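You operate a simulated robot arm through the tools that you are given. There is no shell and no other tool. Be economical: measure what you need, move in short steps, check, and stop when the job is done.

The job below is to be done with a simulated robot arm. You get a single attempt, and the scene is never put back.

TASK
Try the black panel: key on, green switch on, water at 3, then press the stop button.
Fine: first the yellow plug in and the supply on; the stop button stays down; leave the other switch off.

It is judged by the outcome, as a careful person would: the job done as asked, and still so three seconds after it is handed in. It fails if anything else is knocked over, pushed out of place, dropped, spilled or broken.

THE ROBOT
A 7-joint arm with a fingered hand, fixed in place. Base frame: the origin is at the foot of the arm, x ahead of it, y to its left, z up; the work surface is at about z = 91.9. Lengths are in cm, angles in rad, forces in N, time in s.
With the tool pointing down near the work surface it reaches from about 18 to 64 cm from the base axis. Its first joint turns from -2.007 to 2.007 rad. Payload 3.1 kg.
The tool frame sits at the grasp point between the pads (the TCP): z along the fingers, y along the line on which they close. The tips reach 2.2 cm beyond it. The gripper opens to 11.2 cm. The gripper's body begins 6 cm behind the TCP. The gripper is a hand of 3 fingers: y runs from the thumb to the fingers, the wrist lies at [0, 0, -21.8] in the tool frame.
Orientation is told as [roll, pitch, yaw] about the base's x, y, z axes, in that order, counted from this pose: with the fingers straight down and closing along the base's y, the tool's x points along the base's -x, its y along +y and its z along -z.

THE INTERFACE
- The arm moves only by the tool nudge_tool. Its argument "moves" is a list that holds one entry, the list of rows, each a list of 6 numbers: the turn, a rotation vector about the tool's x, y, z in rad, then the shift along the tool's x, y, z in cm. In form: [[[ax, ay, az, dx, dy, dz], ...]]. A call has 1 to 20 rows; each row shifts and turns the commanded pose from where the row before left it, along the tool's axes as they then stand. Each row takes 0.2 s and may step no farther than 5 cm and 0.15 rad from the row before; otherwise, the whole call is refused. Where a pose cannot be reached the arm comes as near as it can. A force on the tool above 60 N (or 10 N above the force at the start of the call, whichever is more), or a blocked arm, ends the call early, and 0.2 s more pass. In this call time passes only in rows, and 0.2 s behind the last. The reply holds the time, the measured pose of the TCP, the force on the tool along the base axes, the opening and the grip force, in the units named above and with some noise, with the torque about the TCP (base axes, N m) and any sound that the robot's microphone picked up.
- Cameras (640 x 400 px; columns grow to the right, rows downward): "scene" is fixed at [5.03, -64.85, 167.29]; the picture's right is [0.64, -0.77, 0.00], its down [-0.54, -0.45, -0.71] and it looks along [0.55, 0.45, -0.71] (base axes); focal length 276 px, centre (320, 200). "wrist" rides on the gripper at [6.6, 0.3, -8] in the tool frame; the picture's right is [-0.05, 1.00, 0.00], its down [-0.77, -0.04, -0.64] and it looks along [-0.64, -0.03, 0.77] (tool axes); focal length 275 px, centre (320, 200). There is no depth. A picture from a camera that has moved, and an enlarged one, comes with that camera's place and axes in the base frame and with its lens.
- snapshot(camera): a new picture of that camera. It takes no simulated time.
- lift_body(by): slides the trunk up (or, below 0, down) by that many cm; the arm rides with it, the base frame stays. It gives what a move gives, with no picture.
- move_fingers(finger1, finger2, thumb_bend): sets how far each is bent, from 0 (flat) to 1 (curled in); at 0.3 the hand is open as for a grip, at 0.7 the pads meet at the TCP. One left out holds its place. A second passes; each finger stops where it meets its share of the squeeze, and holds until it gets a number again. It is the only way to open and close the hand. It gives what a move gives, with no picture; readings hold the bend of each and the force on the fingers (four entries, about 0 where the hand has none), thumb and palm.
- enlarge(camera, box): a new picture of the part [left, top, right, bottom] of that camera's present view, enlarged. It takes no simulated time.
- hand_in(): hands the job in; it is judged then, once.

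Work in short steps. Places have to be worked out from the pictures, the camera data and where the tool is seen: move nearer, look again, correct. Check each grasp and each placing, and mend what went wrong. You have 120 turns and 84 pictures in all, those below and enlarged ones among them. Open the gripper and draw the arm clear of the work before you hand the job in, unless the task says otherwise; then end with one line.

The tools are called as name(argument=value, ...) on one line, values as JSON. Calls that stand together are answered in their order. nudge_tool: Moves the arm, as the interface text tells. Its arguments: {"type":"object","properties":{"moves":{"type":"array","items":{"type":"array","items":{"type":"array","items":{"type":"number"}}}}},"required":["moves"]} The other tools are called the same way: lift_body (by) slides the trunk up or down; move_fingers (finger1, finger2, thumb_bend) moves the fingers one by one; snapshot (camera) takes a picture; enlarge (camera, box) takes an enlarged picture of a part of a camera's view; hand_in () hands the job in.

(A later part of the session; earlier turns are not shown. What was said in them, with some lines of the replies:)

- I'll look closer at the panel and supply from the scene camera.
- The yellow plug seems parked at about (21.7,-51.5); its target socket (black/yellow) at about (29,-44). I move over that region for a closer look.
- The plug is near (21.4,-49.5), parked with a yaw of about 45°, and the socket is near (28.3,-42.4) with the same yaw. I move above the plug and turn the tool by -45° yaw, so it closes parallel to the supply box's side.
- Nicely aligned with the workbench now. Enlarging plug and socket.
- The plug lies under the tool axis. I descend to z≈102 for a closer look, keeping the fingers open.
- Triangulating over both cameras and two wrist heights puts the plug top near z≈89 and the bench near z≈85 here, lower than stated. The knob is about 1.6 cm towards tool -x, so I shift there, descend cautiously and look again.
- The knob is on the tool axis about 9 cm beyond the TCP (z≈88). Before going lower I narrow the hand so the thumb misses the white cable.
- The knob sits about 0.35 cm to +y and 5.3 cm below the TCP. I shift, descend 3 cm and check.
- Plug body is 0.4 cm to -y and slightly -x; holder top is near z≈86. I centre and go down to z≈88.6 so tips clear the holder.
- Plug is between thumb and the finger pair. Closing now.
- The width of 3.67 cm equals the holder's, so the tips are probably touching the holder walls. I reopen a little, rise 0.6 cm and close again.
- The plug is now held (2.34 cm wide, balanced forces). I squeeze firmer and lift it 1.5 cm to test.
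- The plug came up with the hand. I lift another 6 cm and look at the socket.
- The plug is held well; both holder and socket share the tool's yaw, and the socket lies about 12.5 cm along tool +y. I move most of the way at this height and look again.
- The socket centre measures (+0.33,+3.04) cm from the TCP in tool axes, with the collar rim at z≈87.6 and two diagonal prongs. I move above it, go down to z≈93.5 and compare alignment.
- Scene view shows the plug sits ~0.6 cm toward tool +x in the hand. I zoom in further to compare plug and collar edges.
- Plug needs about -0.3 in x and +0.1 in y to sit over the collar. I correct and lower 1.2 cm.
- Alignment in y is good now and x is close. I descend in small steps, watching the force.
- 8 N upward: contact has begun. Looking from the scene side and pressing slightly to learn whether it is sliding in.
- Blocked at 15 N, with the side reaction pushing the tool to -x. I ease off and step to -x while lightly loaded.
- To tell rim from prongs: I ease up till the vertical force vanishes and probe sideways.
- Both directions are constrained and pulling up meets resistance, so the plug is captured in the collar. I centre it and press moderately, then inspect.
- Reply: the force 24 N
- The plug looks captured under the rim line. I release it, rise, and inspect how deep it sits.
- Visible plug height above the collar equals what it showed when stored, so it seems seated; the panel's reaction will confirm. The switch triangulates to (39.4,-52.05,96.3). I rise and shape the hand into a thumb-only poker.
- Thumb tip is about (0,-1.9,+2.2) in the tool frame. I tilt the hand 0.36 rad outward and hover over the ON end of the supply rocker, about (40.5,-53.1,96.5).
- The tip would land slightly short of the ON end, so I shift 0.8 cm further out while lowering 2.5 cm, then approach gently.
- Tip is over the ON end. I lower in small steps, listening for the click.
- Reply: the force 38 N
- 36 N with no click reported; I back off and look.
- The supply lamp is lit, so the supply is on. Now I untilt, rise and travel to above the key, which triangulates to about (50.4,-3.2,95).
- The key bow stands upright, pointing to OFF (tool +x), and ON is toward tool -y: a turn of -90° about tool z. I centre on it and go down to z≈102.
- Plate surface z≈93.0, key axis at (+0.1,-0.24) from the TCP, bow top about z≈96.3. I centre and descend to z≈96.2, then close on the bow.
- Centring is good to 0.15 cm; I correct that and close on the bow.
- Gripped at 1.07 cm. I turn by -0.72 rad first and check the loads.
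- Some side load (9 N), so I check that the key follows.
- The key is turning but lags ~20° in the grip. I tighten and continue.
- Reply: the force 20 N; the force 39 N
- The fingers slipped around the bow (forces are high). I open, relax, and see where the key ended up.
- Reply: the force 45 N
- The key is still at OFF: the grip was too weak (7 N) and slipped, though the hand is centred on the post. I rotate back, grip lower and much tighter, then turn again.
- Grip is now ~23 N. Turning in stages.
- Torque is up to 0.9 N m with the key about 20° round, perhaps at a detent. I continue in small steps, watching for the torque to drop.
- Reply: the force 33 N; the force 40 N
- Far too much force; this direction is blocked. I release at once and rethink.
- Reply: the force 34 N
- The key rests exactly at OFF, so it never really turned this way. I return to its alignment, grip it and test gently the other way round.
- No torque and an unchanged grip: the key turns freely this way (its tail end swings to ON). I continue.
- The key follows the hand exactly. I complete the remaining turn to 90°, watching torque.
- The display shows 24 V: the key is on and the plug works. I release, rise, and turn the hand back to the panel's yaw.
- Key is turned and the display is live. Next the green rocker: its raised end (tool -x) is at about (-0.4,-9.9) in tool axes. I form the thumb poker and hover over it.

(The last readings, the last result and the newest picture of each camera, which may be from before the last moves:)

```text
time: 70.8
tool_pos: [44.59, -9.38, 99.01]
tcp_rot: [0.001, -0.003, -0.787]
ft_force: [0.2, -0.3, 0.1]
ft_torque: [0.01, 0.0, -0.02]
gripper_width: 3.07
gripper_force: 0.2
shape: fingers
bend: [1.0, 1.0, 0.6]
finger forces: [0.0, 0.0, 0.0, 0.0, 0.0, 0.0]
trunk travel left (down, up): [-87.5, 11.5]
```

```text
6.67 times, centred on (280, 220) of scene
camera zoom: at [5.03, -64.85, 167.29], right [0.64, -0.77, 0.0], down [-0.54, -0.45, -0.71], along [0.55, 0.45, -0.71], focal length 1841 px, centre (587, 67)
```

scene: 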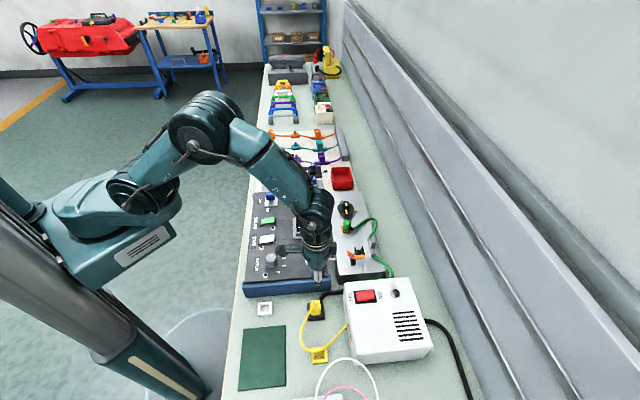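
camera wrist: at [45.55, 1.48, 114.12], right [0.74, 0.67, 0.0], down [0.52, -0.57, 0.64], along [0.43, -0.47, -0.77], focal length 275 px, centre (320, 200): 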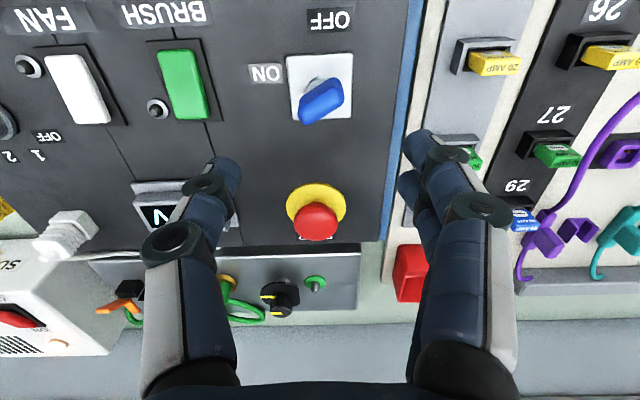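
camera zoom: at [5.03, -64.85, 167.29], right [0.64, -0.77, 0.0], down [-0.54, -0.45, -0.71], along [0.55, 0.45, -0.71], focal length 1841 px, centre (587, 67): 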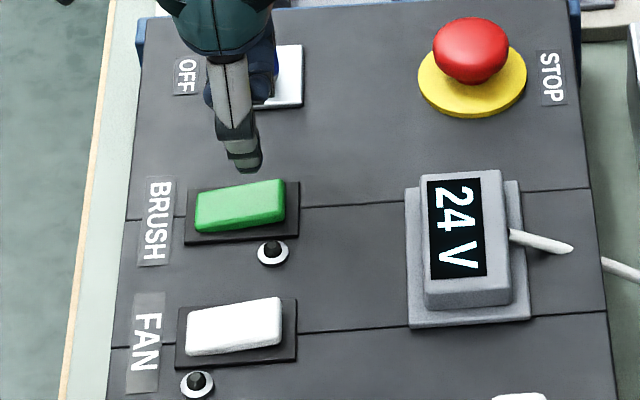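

Tip would land near mid-right of the rocker; I shift 0.8 cm toward its raised end and lower, then press gently.

nudge_tool(moves=[[[0, 0, 0, -0.8, 0, 0], [0, 0, 0, 0, 0, 1.0], [0, 0, 0, 0, 0, 0.7]]])

nudge_tool(moves=[[[0, 0, 0, 0, 0, 0.3], [0, 0, 0, 0, 0, 0.3]]])

nudge_tool(moves=[[[0, 0, 0, 0, 0, 0.3]]])

```text
time: 71.6
tool_pos: [45.26, -10.01, 97.49]
tcp_rot: [-0.002, -0.003, -0.789]
ft_force: [-0.6, -0.1, 0.1]
ft_torque: [0.03, 0.03, -0.02]
gripper_width: 3.09
gripper_force: 0.0
shape: fingers
bend: [1.0, 1.0, 0.6]
finger forces: [0.0, 0.0, 0.0, 0.0, 0.0, 0.1]
trunk travel left (down, up): [-87.5, 11.5]
```

```text
time: 72.2
tool_pos: [45.2, -9.99, 96.78]
tcp_rot: [0.0, -0.003, -0.787]
ft_force: [0.3, 0.4, -0.9]
ft_torque: [0.04, 0.03, 0.04]
gripper_width: 3.08
gripper_force: 0.1
shape: fingers
bend: [1.0, 1.0, 0.6]
finger forces: [0.1, 0.0, 0.0, 0.0, 0.0, 0.0]
trunk travel left (down, up): [-87.5, 11.5]
```

```text
time: 72.6
tool_pos: [45.25, -10.01, 96.45]
tcp_rot: [-0.001, -0.004, -0.788]
ft_force: [-0.6, -0.5, 0.1]
ft_torque: [-0.01, -0.02, 0.05]
gripper_width: 3.09
gripper_force: 0.2
shape: fingers
bend: [1.0, 1.0, 0.6]
finger forces: [0.0, 0.1, 0.0, 0.0, 0.6, 0.1]
trunk travel left (down, up): [-87.5, 11.5]
```

Light thumb contact (0.6 N). I press on in small steps.

nudge_tool(moves=[[[0, 0, 0, 0, 0, 0.2]]])

nudge_tool(moves=[[[0, 0, 0, 0, 0, 0.2]]])

nudge_tool(moves=[[[0, 0, 0, 0, 0, 0.2]]])

enlarge(camera="scene", box=[240, 190, 320, 250])

```text
time: 73.0
tool_pos: [45.29, -9.99, 96.37]
tcp_rot: [0.0, -0.003, -0.786]
ft_force: [-0.5, -0.5, 0.2]
ft_torque: [0.02, 0.02, 0.04]
gripper_width: 3.07
gripper_force: 0.2
shape: fingers
bend: [1.0, 1.0, 0.6]
finger forces: [0.0, 0.1, 0.0, 0.1, 0.2, 0.0]
trunk travel left (down, up): [-87.5, 11.5]
```

```text
time: 73.4
tool_pos: [45.24, -10.06, 96.15]
tcp_rot: [0.001, -0.004, -0.785]
ft_force: [-0.7, 0.2, 0.0]
ft_torque: [-0.02, -0.01, 0.0]
gripper_width: 3.09
gripper_force: 0.2
shape: fingers
bend: [1.0, 1.0, 0.6]
finger forces: [0.0, 0.0, 0.0, 0.1, 0.0, 0.0]
trunk travel left (down, up): [-87.5, 11.5]
```

```text
time: 73.8
tool_pos: [45.29, -9.89, 96.06]
tcp_rot: [0.003, -0.004, -0.786]
ft_force: [-0.1, -1.7, 9.8]
ft_torque: [-0.15, 0.19, 0.06]
gripper_width: 3.07
gripper_force: 4.6
shape: fingers
bend: [1.0, 1.0, 0.6]
finger forces: [0.1, 0.1, 0.0, 0.1, 9.9, 0.0]
trunk travel left (down, up): [-87.5, 11.5]
```

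```text
6.67 times, centred on (280, 220) of scene
camera zoom: at [5.03, -64.85, 167.29], right [0.64, -0.77, 0.0], down [-0.54, -0.45, -0.71], along [0.55, 0.45, -0.71], focal length 1841 px, centre (587, 67)
```

zoom: 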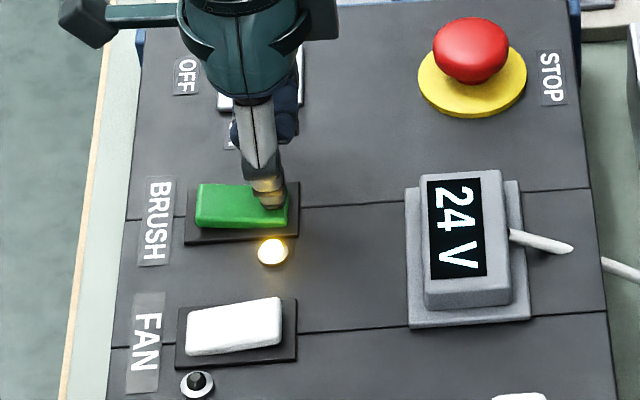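

The brush lamp is lit: the green switch is on. I rise, reopen the hand, and go above the water knob near (32.2,-22.5), turning to yaw 0 so a full 135° clockwise turn stays in range.

nudge_tool(moves=[[[0, 0, 0, 0, 0, -4], [0, 0, 0, 0, 0, -4], [0, 0, 0, 0, 0, -4], [0, 0, -0.13, 0, 0, 0], [0, 0, -0.13, 0, 0, 0], [0, 0, -0.13, 0, 0, 0], [0, 0, -0.13, 0, 0, 0], [0, 0, -0.13, 0, 0, 0], [0, 0, -0.137, 0, 0, 0], [0, 0, 0, 2.6, -2.5, 0], [0, 0, 0, 2.6, -2.5, 0], [0, 0, 0, 2.6, -2.5, 0], [0, 0, 0, 2.6, -2.5, 0], [0, 0, 0, 2.6, -2.5, 0]]])

move_fingers(thumb_bend=0.3)

move_fingers(finger1=0.42, finger2=0.42, thumb_bend=0.42)

snapshot(camera="wrist")

```text
time: 76.8
tool_pos: [32.06, -22.59, 108.06]
tcp_rot: [-0.001, -0.004, 0.002]
ft_force: [-0.4, 0.5, 0.4]
ft_torque: [-0.01, -0.02, -0.02]
gripper_width: 3.09
gripper_force: 0.0
shape: fingers
bend: [1.0, 1.0, 0.6]
finger forces: [0.0, 0.1, 0.0, 0.0, 0.0, 0.0]
trunk travel left (down, up): [-87.5, 11.5]
```

```text
time: 77.8
tool_pos: [32.13, -22.62, 108.05]
tcp_rot: [-0.001, -0.001, -0.002]
ft_force: [-0.8, -0.1, -0.1]
ft_torque: [0.0, 0.0, 0.03]
gripper_width: 4.65
gripper_force: 0.0
shape: fingers
bend: [1.0, 1.0, 0.3]
finger forces: [0.0, 0.1, 0.1, 0.0, 0.1, 0.0]
trunk travel left (down, up): [-87.5, 11.5]
```

```text
time: 78.8
tool_pos: [32.25, -22.63, 108.1]
tcp_rot: [-0.001, -0.003, -0.001]
ft_force: [0.3, -0.2, -1.5]
ft_torque: [-0.02, 0.02, -0.01]
gripper_width: 7.78
gripper_force: 0.0
shape: fingers
bend: [0.42, 0.42, 0.42]
finger forces: [0.1, 0.0, 0.0, 0.0, 0.0, 0.1]
trunk travel left (down, up): [-87.5, 11.5]
```

```text
16 pictures are left
camera wrist: at [25.52, -22.22, 116.02], right [0.05, 1.0, 0.0], down [0.77, -0.03, 0.64], along [0.64, -0.03, -0.77], focal length 275 px, centre (320, 200)
```

wrist: 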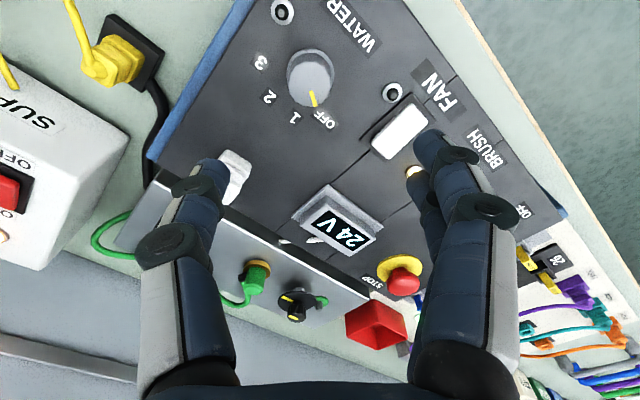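

The knob is about (+1.05,-0.5) from the axis; I correct and go down to z≈100.

nudge_tool(moves=[[[0, 0, 0, 1.05, -0.5, 2.5], [0, 0, 0, 0, 0, 3], [0, 0, 0, 0, 0, 2.5]]])

enlarge(camera="wrist", box=[200, 40, 440, 220])

```text
time: 79.6
tool_pos: [31.1, -22.92, 100.09]
tcp_rot: [-0.001, -0.001, 0.002]
ft_force: [-0.4, -0.1, 0.5]
ft_torque: [0.04, -0.02, -0.01]
gripper_width: 7.8
gripper_force: 0.1
shape: fingers
bend: [0.42, 0.42, 0.42]
finger forces: [0.0, 0.0, 0.0, 0.0, 0.0, 0.1]
trunk travel left (down, up): [-87.5, 11.5]
```

```text
2.22 times, centred on (320, 130) of wrist
camera zoom: at [24.49, -22.5, 107.92], right [0.05, 1.0, 0.0], down [0.77, -0.03, 0.64], along [0.64, -0.03, -0.77], focal length 612 px, centre (320, 356)
```

zoom: 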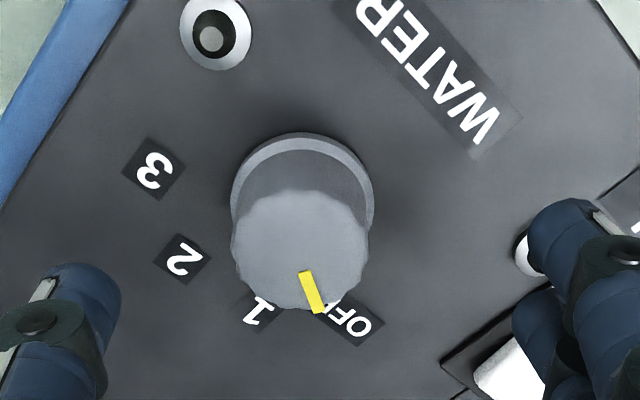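

Knob: 3 cm wide, top z≈95.8, centre at (-0.33,-0.48). From the label positions, OFF→3 is about +2.08 rad about tool z. I centre, descend and grip.

nudge_tool(moves=[[[0, 0, 0, -0.33, -0.48, 1.5], [0, 0, 0, 0, 0, 1.4], [0, 0, 0, 0, 0, 1.0]]])

move_fingers(finger1=0.75, finger2=0.75, thumb_bend=0.73)

enlarge(camera="wrist", box=[200, 40, 440, 220])

```text
time: 80.4
tool_pos: [31.6, -23.57, 96.14]
tcp_rot: [0.0, -0.001, 0.001]
ft_force: [0.2, -0.9, 0.0]
ft_torque: [0.0, -0.01, -0.01]
gripper_width: 7.79
gripper_force: 0.0
shape: fingers
bend: [0.42, 0.42, 0.42]
finger forces: [0.1, 0.1, 0.0, 0.0, 0.0, 0.0]
trunk travel left (down, up): [-87.5, 11.5]
```

```text
time: 81.4
tool_pos: [31.46, -23.44, 96.01]
tcp_rot: [-0.002, -0.003, -0.001]
ft_force: [-0.8, 0.8, -5.7]
ft_torque: [0.04, 0.0, -0.01]
gripper_width: 2.42
gripper_force: 13.7
shape: fingers
bend: [0.63, 0.6, 0.64]
finger forces: [6.7, 7.6, 0.0, 0.0, 12.4, 0.1]
trunk travel left (down, up): [-87.5, 11.5]
```

```text
2.22 times, centred on (320, 130) of wrist
camera zoom: at [24.82, -23.11, 104.07], right [0.05, 1.0, 0.0], down [0.77, -0.03, 0.64], along [0.64, -0.03, -0.77], focal length 612 px, centre (320, 356)
```

zoom: 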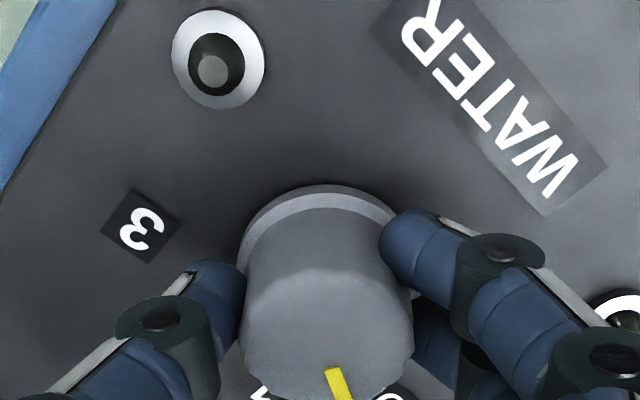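

Good grip, balanced forces. I turn +2.08 rad in two stages.

nudge_tool(moves=[[[0, 0, 0.11, 0, 0, 0], [0, 0, 0.11, 0, 0, 0], [0, 0, 0.11, 0, 0, 0], [0, 0, 0.11, 0, 0, 0], [0, 0, 0.11, 0, 0, 0], [0, 0, 0.11, 0, 0, 0], [0, 0, 0.11, 0, 0, 0]]])

nudge_tool(moves=[[[0, 0, 0.11, 0, 0, 0], [0, 0, 0.11, 0, 0, 0], [0, 0, 0.11, 0, 0, 0], [0, 0, 0.11, 0, 0, 0], [0, 0, 0.11, 0, 0, 0], [0, 0, 0.11, 0, 0, 0], [0, 0, 0.11, 0, 0, 0]]])

nudge_tool(moves=[[[0, 0, 0.11, 0, 0, 0], [0, 0, 0.11, 0, 0, 0], [0, 0, 0.11, 0, 0, 0], [0, 0, 0.11, 0, 0, 0], [0, 0, 0.1, 0, 0, 0]]])

enlarge(camera="wrist", box=[200, 60, 440, 240])

```text
time: 83.0
tool_pos: [31.5, -23.27, 96.1]
tcp_rot: [-0.001, -0.004, -0.772]
ft_force: [-4.3, 11.7, -2.5]
ft_torque: [0.22, 0.05, 0.04]
gripper_width: 2.47
gripper_force: 15.6
shape: fingers
bend: [0.63, 0.6, 0.65]
finger forces: [10.6, 8.1, 0.0, 0.0, 11.8, 0.0]
trunk travel left (down, up): [-87.5, 11.5]
```

```text
time: 84.6
tool_pos: [31.74, -23.2, 96.19]
tcp_rot: [-0.002, -0.005, -1.539]
ft_force: [2.4, 19.4, -4.1]
ft_torque: [0.39, -0.08, 0.04]
gripper_width: 2.54
gripper_force: 15.2
shape: fingers
bend: [0.63, 0.6, 0.65]
finger forces: [12.5, 6.3, 0.0, 0.0, 12.3, 0.1]
trunk travel left (down, up): [-87.5, 11.5]
```

```text
time: 85.8
tool_pos: [31.81, -23.16, 96.02]
tcp_rot: [0.004, -0.005, -2.081]
ft_force: [12.3, 18.8, 0.2]
ft_torque: [0.34, -0.17, 0.1]
gripper_width: 2.5
gripper_force: 16.3
shape: fingers
bend: [0.64, 0.6, 0.65]
finger forces: [13.3, 6.2, 0.1, 0.1, 13.9, 0.1]
trunk travel left (down, up): [-87.5, 11.5]
```

```text
2.22 times, centred on (320, 150) of wrist
camera zoom: at [35.23, -17.47, 104.03], right [0.85, -0.53, 0.0], down [-0.41, -0.65, 0.64], along [-0.33, -0.55, -0.77], focal length 612 px, centre (320, 311)
```

zoom: 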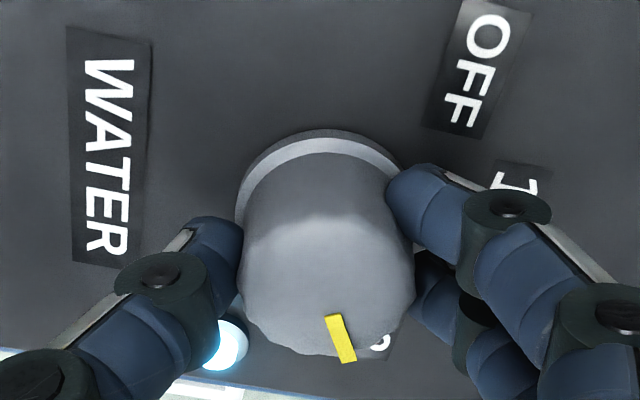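

The knob followed and the water lamp is lit. I release, rise and check the pointer.

move_fingers(finger1=0.42, finger2=0.42, thumb_bend=0.42)

nudge_tool(moves=[[[0, 0, 0, 0, 0, -4], [0, 0, 0, 0, 0, -4], [0, 0, 0, 0, 0, -4]]])

enlarge(camera="wrist", box=[220, 10, 420, 160])

```text
time: 86.8
tool_pos: [31.58, -23.44, 96.12]
tcp_rot: [0.003, -0.002, -2.079]
ft_force: [0.1, -0.6, -0.2]
ft_torque: [-0.03, 0.02, -0.04]
gripper_width: 7.76
gripper_force: 0.1
shape: fingers
bend: [0.42, 0.42, 0.42]
finger forces: [0.1, 0.0, 0.1, 0.1, 0.0, 0.0]
trunk travel left (down, up): [-87.5, 11.5]
```

```text
time: 87.6
tool_pos: [31.44, -23.47, 108.12]
tcp_rot: [0.005, 0.001, -2.078]
ft_force: [0.0, 0.6, -1.1]
ft_torque: [-0.04, -0.02, 0.03]
gripper_width: 7.75
gripper_force: 0.0
shape: fingers
bend: [0.42, 0.42, 0.42]
finger forces: [0.0, 0.0, 0.0, 0.0, 0.0, 0.0]
trunk travel left (down, up): [-87.5, 11.5]
```

```text
2.67 times, centred on (320, 85) of wrist
camera zoom: at [34.94, -17.78, 116.1], right [0.85, -0.53, 0.0], down [-0.41, -0.65, 0.64], along [-0.33, -0.54, -0.77], focal length 734 px, centre (320, 507)
```

zoom: 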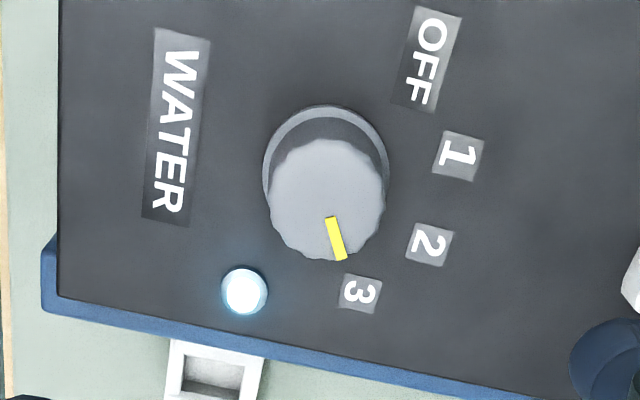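

The pointer is at 3 with its lamp on. Now to the stop button near (57.5,-12.3): I turn back, travel above it and form the thumb poker.

nudge_tool(moves=[[[0, 0, -0.13, 0, 0, 0], [0, 0, -0.13, 0, 0, 0], [0, 0, -0.13, 0, 0, 0], [0, 0, -0.13, 0, 0, 0], [0, 0, -0.13, 0, 0, 0], [0, 0, -0.13, 0, 0, 0], [0, 0, -0.13, 0, 0, 0], [0, 0, -0.13, 0, 0, 0], [0, 0, -0.13, 0, 0, 0], [0, 0, -0.123, 0, 0, 0], [0, 0, 0, -1.5, 4.03, 0], [0, 0, 0, -1.5, 4.03, 0], [0, 0, 0, -1.5, 4.03, 0], [0, 0, 0, -1.5, 4.03, 0], [0, 0, 0, -1.5, 4.03, 0], [0, 0, 0, -1.5, 4.03, 0], [0, 0, 0, -1.5, 4.03, 0]]])

move_fingers(finger1=1.0, finger2=1.0, thumb_bend=0.3)

move_fingers(thumb_bend=0.6)

nudge_tool(moves=[[[0, 0, 0, 0, 0, 2], [0, 0, 0, 0, 0, 2], [0, 0, 0, 0, 0, 1]]])

enlarge(camera="scene", box=[260, 170, 340, 230])

snapshot(camera="wrist")

```text
time: 91.2
tool_pos: [59.36, -10.72, 108.07]
tcp_rot: [-0.001, -0.001, -0.786]
ft_force: [0.9, 1.6, 0.7]
ft_torque: [-0.01, 0.02, -0.02]
gripper_width: 7.74
gripper_force: 0.1
shape: fingers
bend: [0.42, 0.42, 0.42]
finger forces: [0.2, 0.0, 0.1, 0.0, 0.0, 0.0]
trunk travel left (down, up): [-87.5, 11.5]
```

```text
time: 92.2
tool_pos: [59.12, -10.91, 108.26]
tcp_rot: [0.002, -0.005, -0.786]
ft_force: [-1.1, -0.7, 0.0]
ft_torque: [-0.01, -0.01, 0.01]
gripper_width: 4.64
gripper_force: 0.1
shape: fingers
bend: [1.0, 1.0, 0.3]
finger forces: [0.1, 0.0, 0.0, 0.1, 0.1, 0.0]
trunk travel left (down, up): [-87.5, 11.5]
```

```text
time: 93.2
tool_pos: [59.2, -10.97, 108.1]
tcp_rot: [0.001, -0.003, -0.784]
ft_force: [-0.3, -1.2, -0.1]
ft_torque: [0.01, 0.01, -0.03]
gripper_width: 3.07
gripper_force: 0.0
shape: fingers
bend: [1.0, 1.0, 0.6]
finger forces: [0.0, 0.0, 0.0, 0.0, 0.0, 0.0]
trunk travel left (down, up): [-87.5, 11.5]
```

```text
time: 94.0
tool_pos: [59.03, -10.95, 103.04]
tcp_rot: [0.0, -0.003, -0.787]
ft_force: [-0.1, -0.1, 0.9]
ft_torque: [0.04, -0.03, 0.01]
gripper_width: 3.06
gripper_force: 0.1
shape: fingers
bend: [1.0, 1.0, 0.6]
finger forces: [0.1, 0.1, 0.0, 0.1, 0.1, 0.1]
trunk travel left (down, up): [-87.5, 11.5]
```

```text
6.67 times, centred on (300, 200) of scene
camera zoom: at [5.03, -64.85, 167.29], right [0.64, -0.77, 0.0], down [-0.54, -0.45, -0.71], along [0.55, 0.45, -0.71], focal length 1841 px, centre (453, 200)
```

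zoom: 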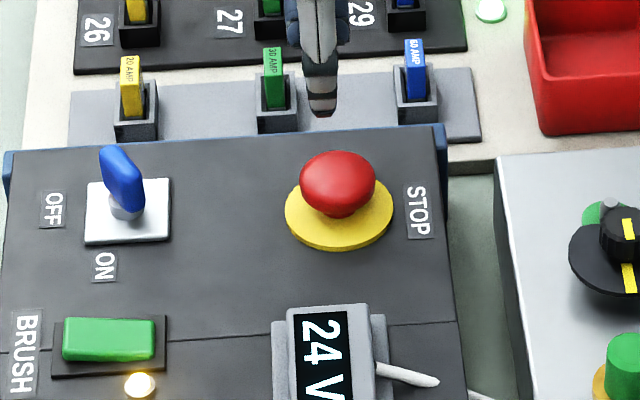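

```text
10 pictures are left
camera wrist: at [54.54, -6.01, 111.0], right [0.74, 0.67, 0.0], down [0.52, -0.57, 0.64], along [0.43, -0.47, -0.77], focal length 275 px, centre (320, 200)
```

wrist: 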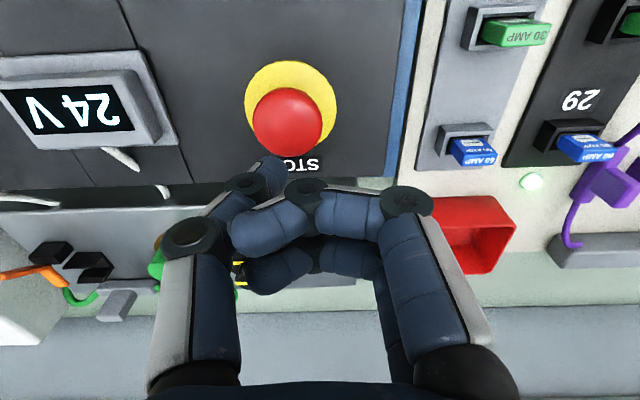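

The tip is over the mushroom within about 0.3 cm. I lower it and press in small steps.

nudge_tool(moves=[[[0, 0, 0, -0.2, 0, 1.5], [0, 0, 0, 0, 0, 1.5], [0, 0, 0, 0, 0, 0.6], [0, 0, 0, 0, 0, 0.4]]])

nudge_tool(moves=[[[0, 0, 0, 0, 0, 0.3], [0, 0, 0, 0, 0, 0.3]]])

```text
time: 95.0
tool_pos: [59.17, -10.94, 99.12]
tcp_rot: [-0.002, -0.003, -0.785]
ft_force: [-0.3, 1.3, -0.1]
ft_torque: [-0.01, -0.02, 0.01]
gripper_width: 3.1
gripper_force: 0.0
shape: fingers
bend: [1.0, 1.0, 0.6]
finger forces: [0.0, 0.0, 0.0, 0.0, 0.1, 0.0]
trunk travel left (down, up): [-87.5, 11.5]
```

```text
time: 95.6
tool_pos: [58.98, -11.11, 98.58]
tcp_rot: [0.002, -0.006, -0.785]
ft_force: [1.5, -2.1, 2.9]
ft_torque: [-0.06, 0.04, 0.03]
gripper_width: 3.06
gripper_force: 1.6
shape: fingers
bend: [1.0, 1.0, 0.6]
finger forces: [0.0, 0.1, 0.0, 0.0, 3.1, 0.0]
trunk travel left (down, up): [-87.5, 11.5]
```

Contact. I keep pressing in steps.

nudge_tool(moves=[[[0, 0, 0, 0, 0, 0.25]]])

nudge_tool(moves=[[[0, 0, 0, 0, 0, 0.25]]])

nudge_tool(moves=[[[0, 0, 0, 0, 0, 0.2]]])

enlarge(camera="scene", box=[240, 170, 340, 280])

```text
time: 96.0
tool_pos: [59.08, -11.08, 98.22]
tcp_rot: [-0.001, -0.003, -0.786]
ft_force: [-1.2, 0.4, -0.1]
ft_torque: [-0.01, -0.03, 0.0]
gripper_width: 3.07
gripper_force: 0.1
shape: fingers
bend: [1.0, 1.0, 0.6]
finger forces: [0.1, 0.1, 0.0, 0.0, 0.1, 0.1]
trunk travel left (down, up): [-87.5, 11.5]
```

```text
time: 96.4
tool_pos: [59.1, -11.0, 97.95]
tcp_rot: [0.0, -0.004, -0.785]
ft_force: [0.4, -1.2, -0.8]
ft_torque: [0.02, -0.02, 0.04]
gripper_width: 3.06
gripper_force: 0.1
shape: fingers
bend: [1.0, 1.0, 0.6]
finger forces: [0.1, 0.0, 0.1, 0.1, 0.0, 0.0]
trunk travel left (down, up): [-87.5, 11.5]
```

```text
time: 96.8
tool_pos: [59.06, -11.07, 97.88]
tcp_rot: [0.0, -0.004, -0.786]
ft_force: [-0.4, -0.4, 5.4]
ft_torque: [-0.08, 0.1, -0.01]
gripper_width: 3.06
gripper_force: 2.3
shape: fingers
bend: [1.0, 1.0, 0.6]
finger forces: [0.0, 0.0, 0.0, 0.0, 4.6, 0.0]
trunk travel left (down, up): [-87.5, 11.5]
```

```text
3.64 times, centred on (290, 225) of scene
camera zoom: at [5.03, -64.85, 167.29], right [0.64, -0.77, 0.0], down [-0.54, -0.45, -0.71], along [0.55, 0.45, -0.71], focal length 1004 px, centre (429, 109)
```

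zoom: 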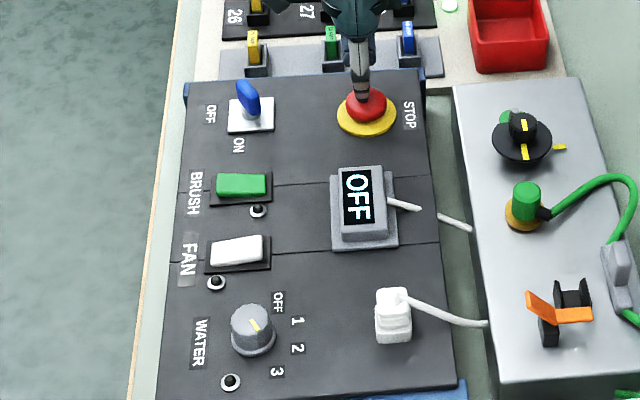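

The button snapped down; display and lamps are off. I withdraw straight up, open the hand, move clear and check that it stays down.

nudge_tool(moves=[[[0, 0, 0, 0, 0, -2], [0, 0, 0, 0, 0, -4], [0, 0, 0, 0, 0, -4], [0, 0, 0, 0, 0, -4], [0, 0, 0, 2, 0, -4], [0, 0, 0, 4, 0, -2], [0, 0, 0, 4, 0, 0], [0, 0, 0, 4, 0, 0]]])

move_fingers(thumb_bend=0.3)

move_fingers(finger1=0.3, finger2=0.3, thumb_bend=0.3)

snapshot(camera="scene")

enlarge(camera="scene", box=[240, 170, 340, 280])

enlarge(camera="scene", box=[240, 270, 440, 400])

```text
time: 98.6
tool_pos: [48.84, -0.96, 117.97]
tcp_rot: [0.0, -0.006, -0.784]
ft_force: [-0.5, -0.1, -0.3]
ft_torque: [0.0, -0.04, -0.02]
gripper_width: 3.07
gripper_force: 0.0
shape: fingers
bend: [1.0, 1.0, 0.6]
finger forces: [0.0, 0.0, 0.0, 0.1, 0.0, 0.1]
trunk travel left (down, up): [-87.5, 11.5]
```

```text
time: 99.6
tool_pos: [49.0, -1.11, 117.92]
tcp_rot: [0.0, -0.003, -0.787]
ft_force: [0.5, -0.4, -0.3]
ft_torque: [0.0, -0.02, -0.01]
gripper_width: 4.64
gripper_force: 0.0
shape: fingers
bend: [1.0, 1.0, 0.3]
finger forces: [0.0, 0.1, 0.0, 0.0, 0.1, 0.0]
trunk travel left (down, up): [-87.5, 11.5]
```

```text
time: 100.6
tool_pos: [49.02, -1.09, 117.88]
tcp_rot: [0.001, -0.003, -0.786]
ft_force: [-0.7, -0.7, 0.2]
ft_torque: [-0.02, -0.02, 0.01]
gripper_width: 11.11
gripper_force: 0.0
shape: fingers
bend: [0.3, 0.3, 0.3]
finger forces: [0.1, 0.0, 0.1, 0.0, 0.0, 0.0]
trunk travel left (down, up): [-87.5, 11.5]
```

```text
8 pictures are left
```

scene: 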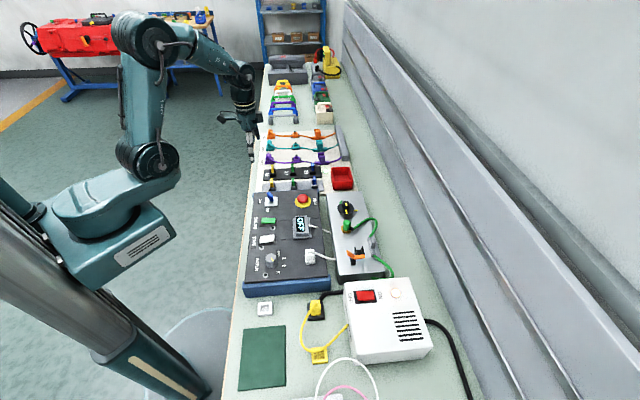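

```text
3.64 times, centred on (290, 225) of scene
camera zoom: at [5.03, -64.85, 167.29], right [0.64, -0.77, 0.0], down [-0.54, -0.45, -0.71], along [0.55, 0.45, -0.71], focal length 1004 px, centre (429, 109)
```

zoom: 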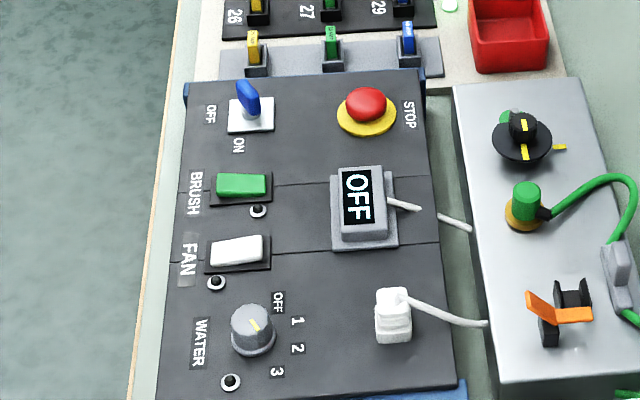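

```text
3.08 times, centred on (340, 335) of scene
camera zoom: at [5.03, -64.85, 167.29], right [0.64, -0.77, 0.0], down [-0.54, -0.45, -0.71], along [0.55, 0.45, -0.71], focal length 850 px, centre (258, -215)
```

zoom: 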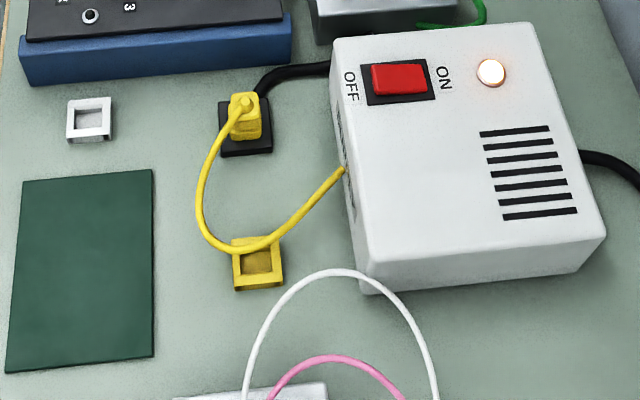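

All states check out: plug in, supply lamp on, key on, green rocker on, fan off, water at 3, stop button latched down. The hand is open and clear.

hand_in()

```text
The job is handed in.
```

I did the black panel sequence as asked: yellow plug in, supply on, key on, green switch on, water at 3, then the stop button pressed, and it stayed down. The display read 24 V once the key was on and went to OFF at the stop. The fan switch was left off. My first tries at the key went the wrong way, pushing hard (finger forces around 130–150 N) before I reversed; the key turned freely after that and I saw no damage.
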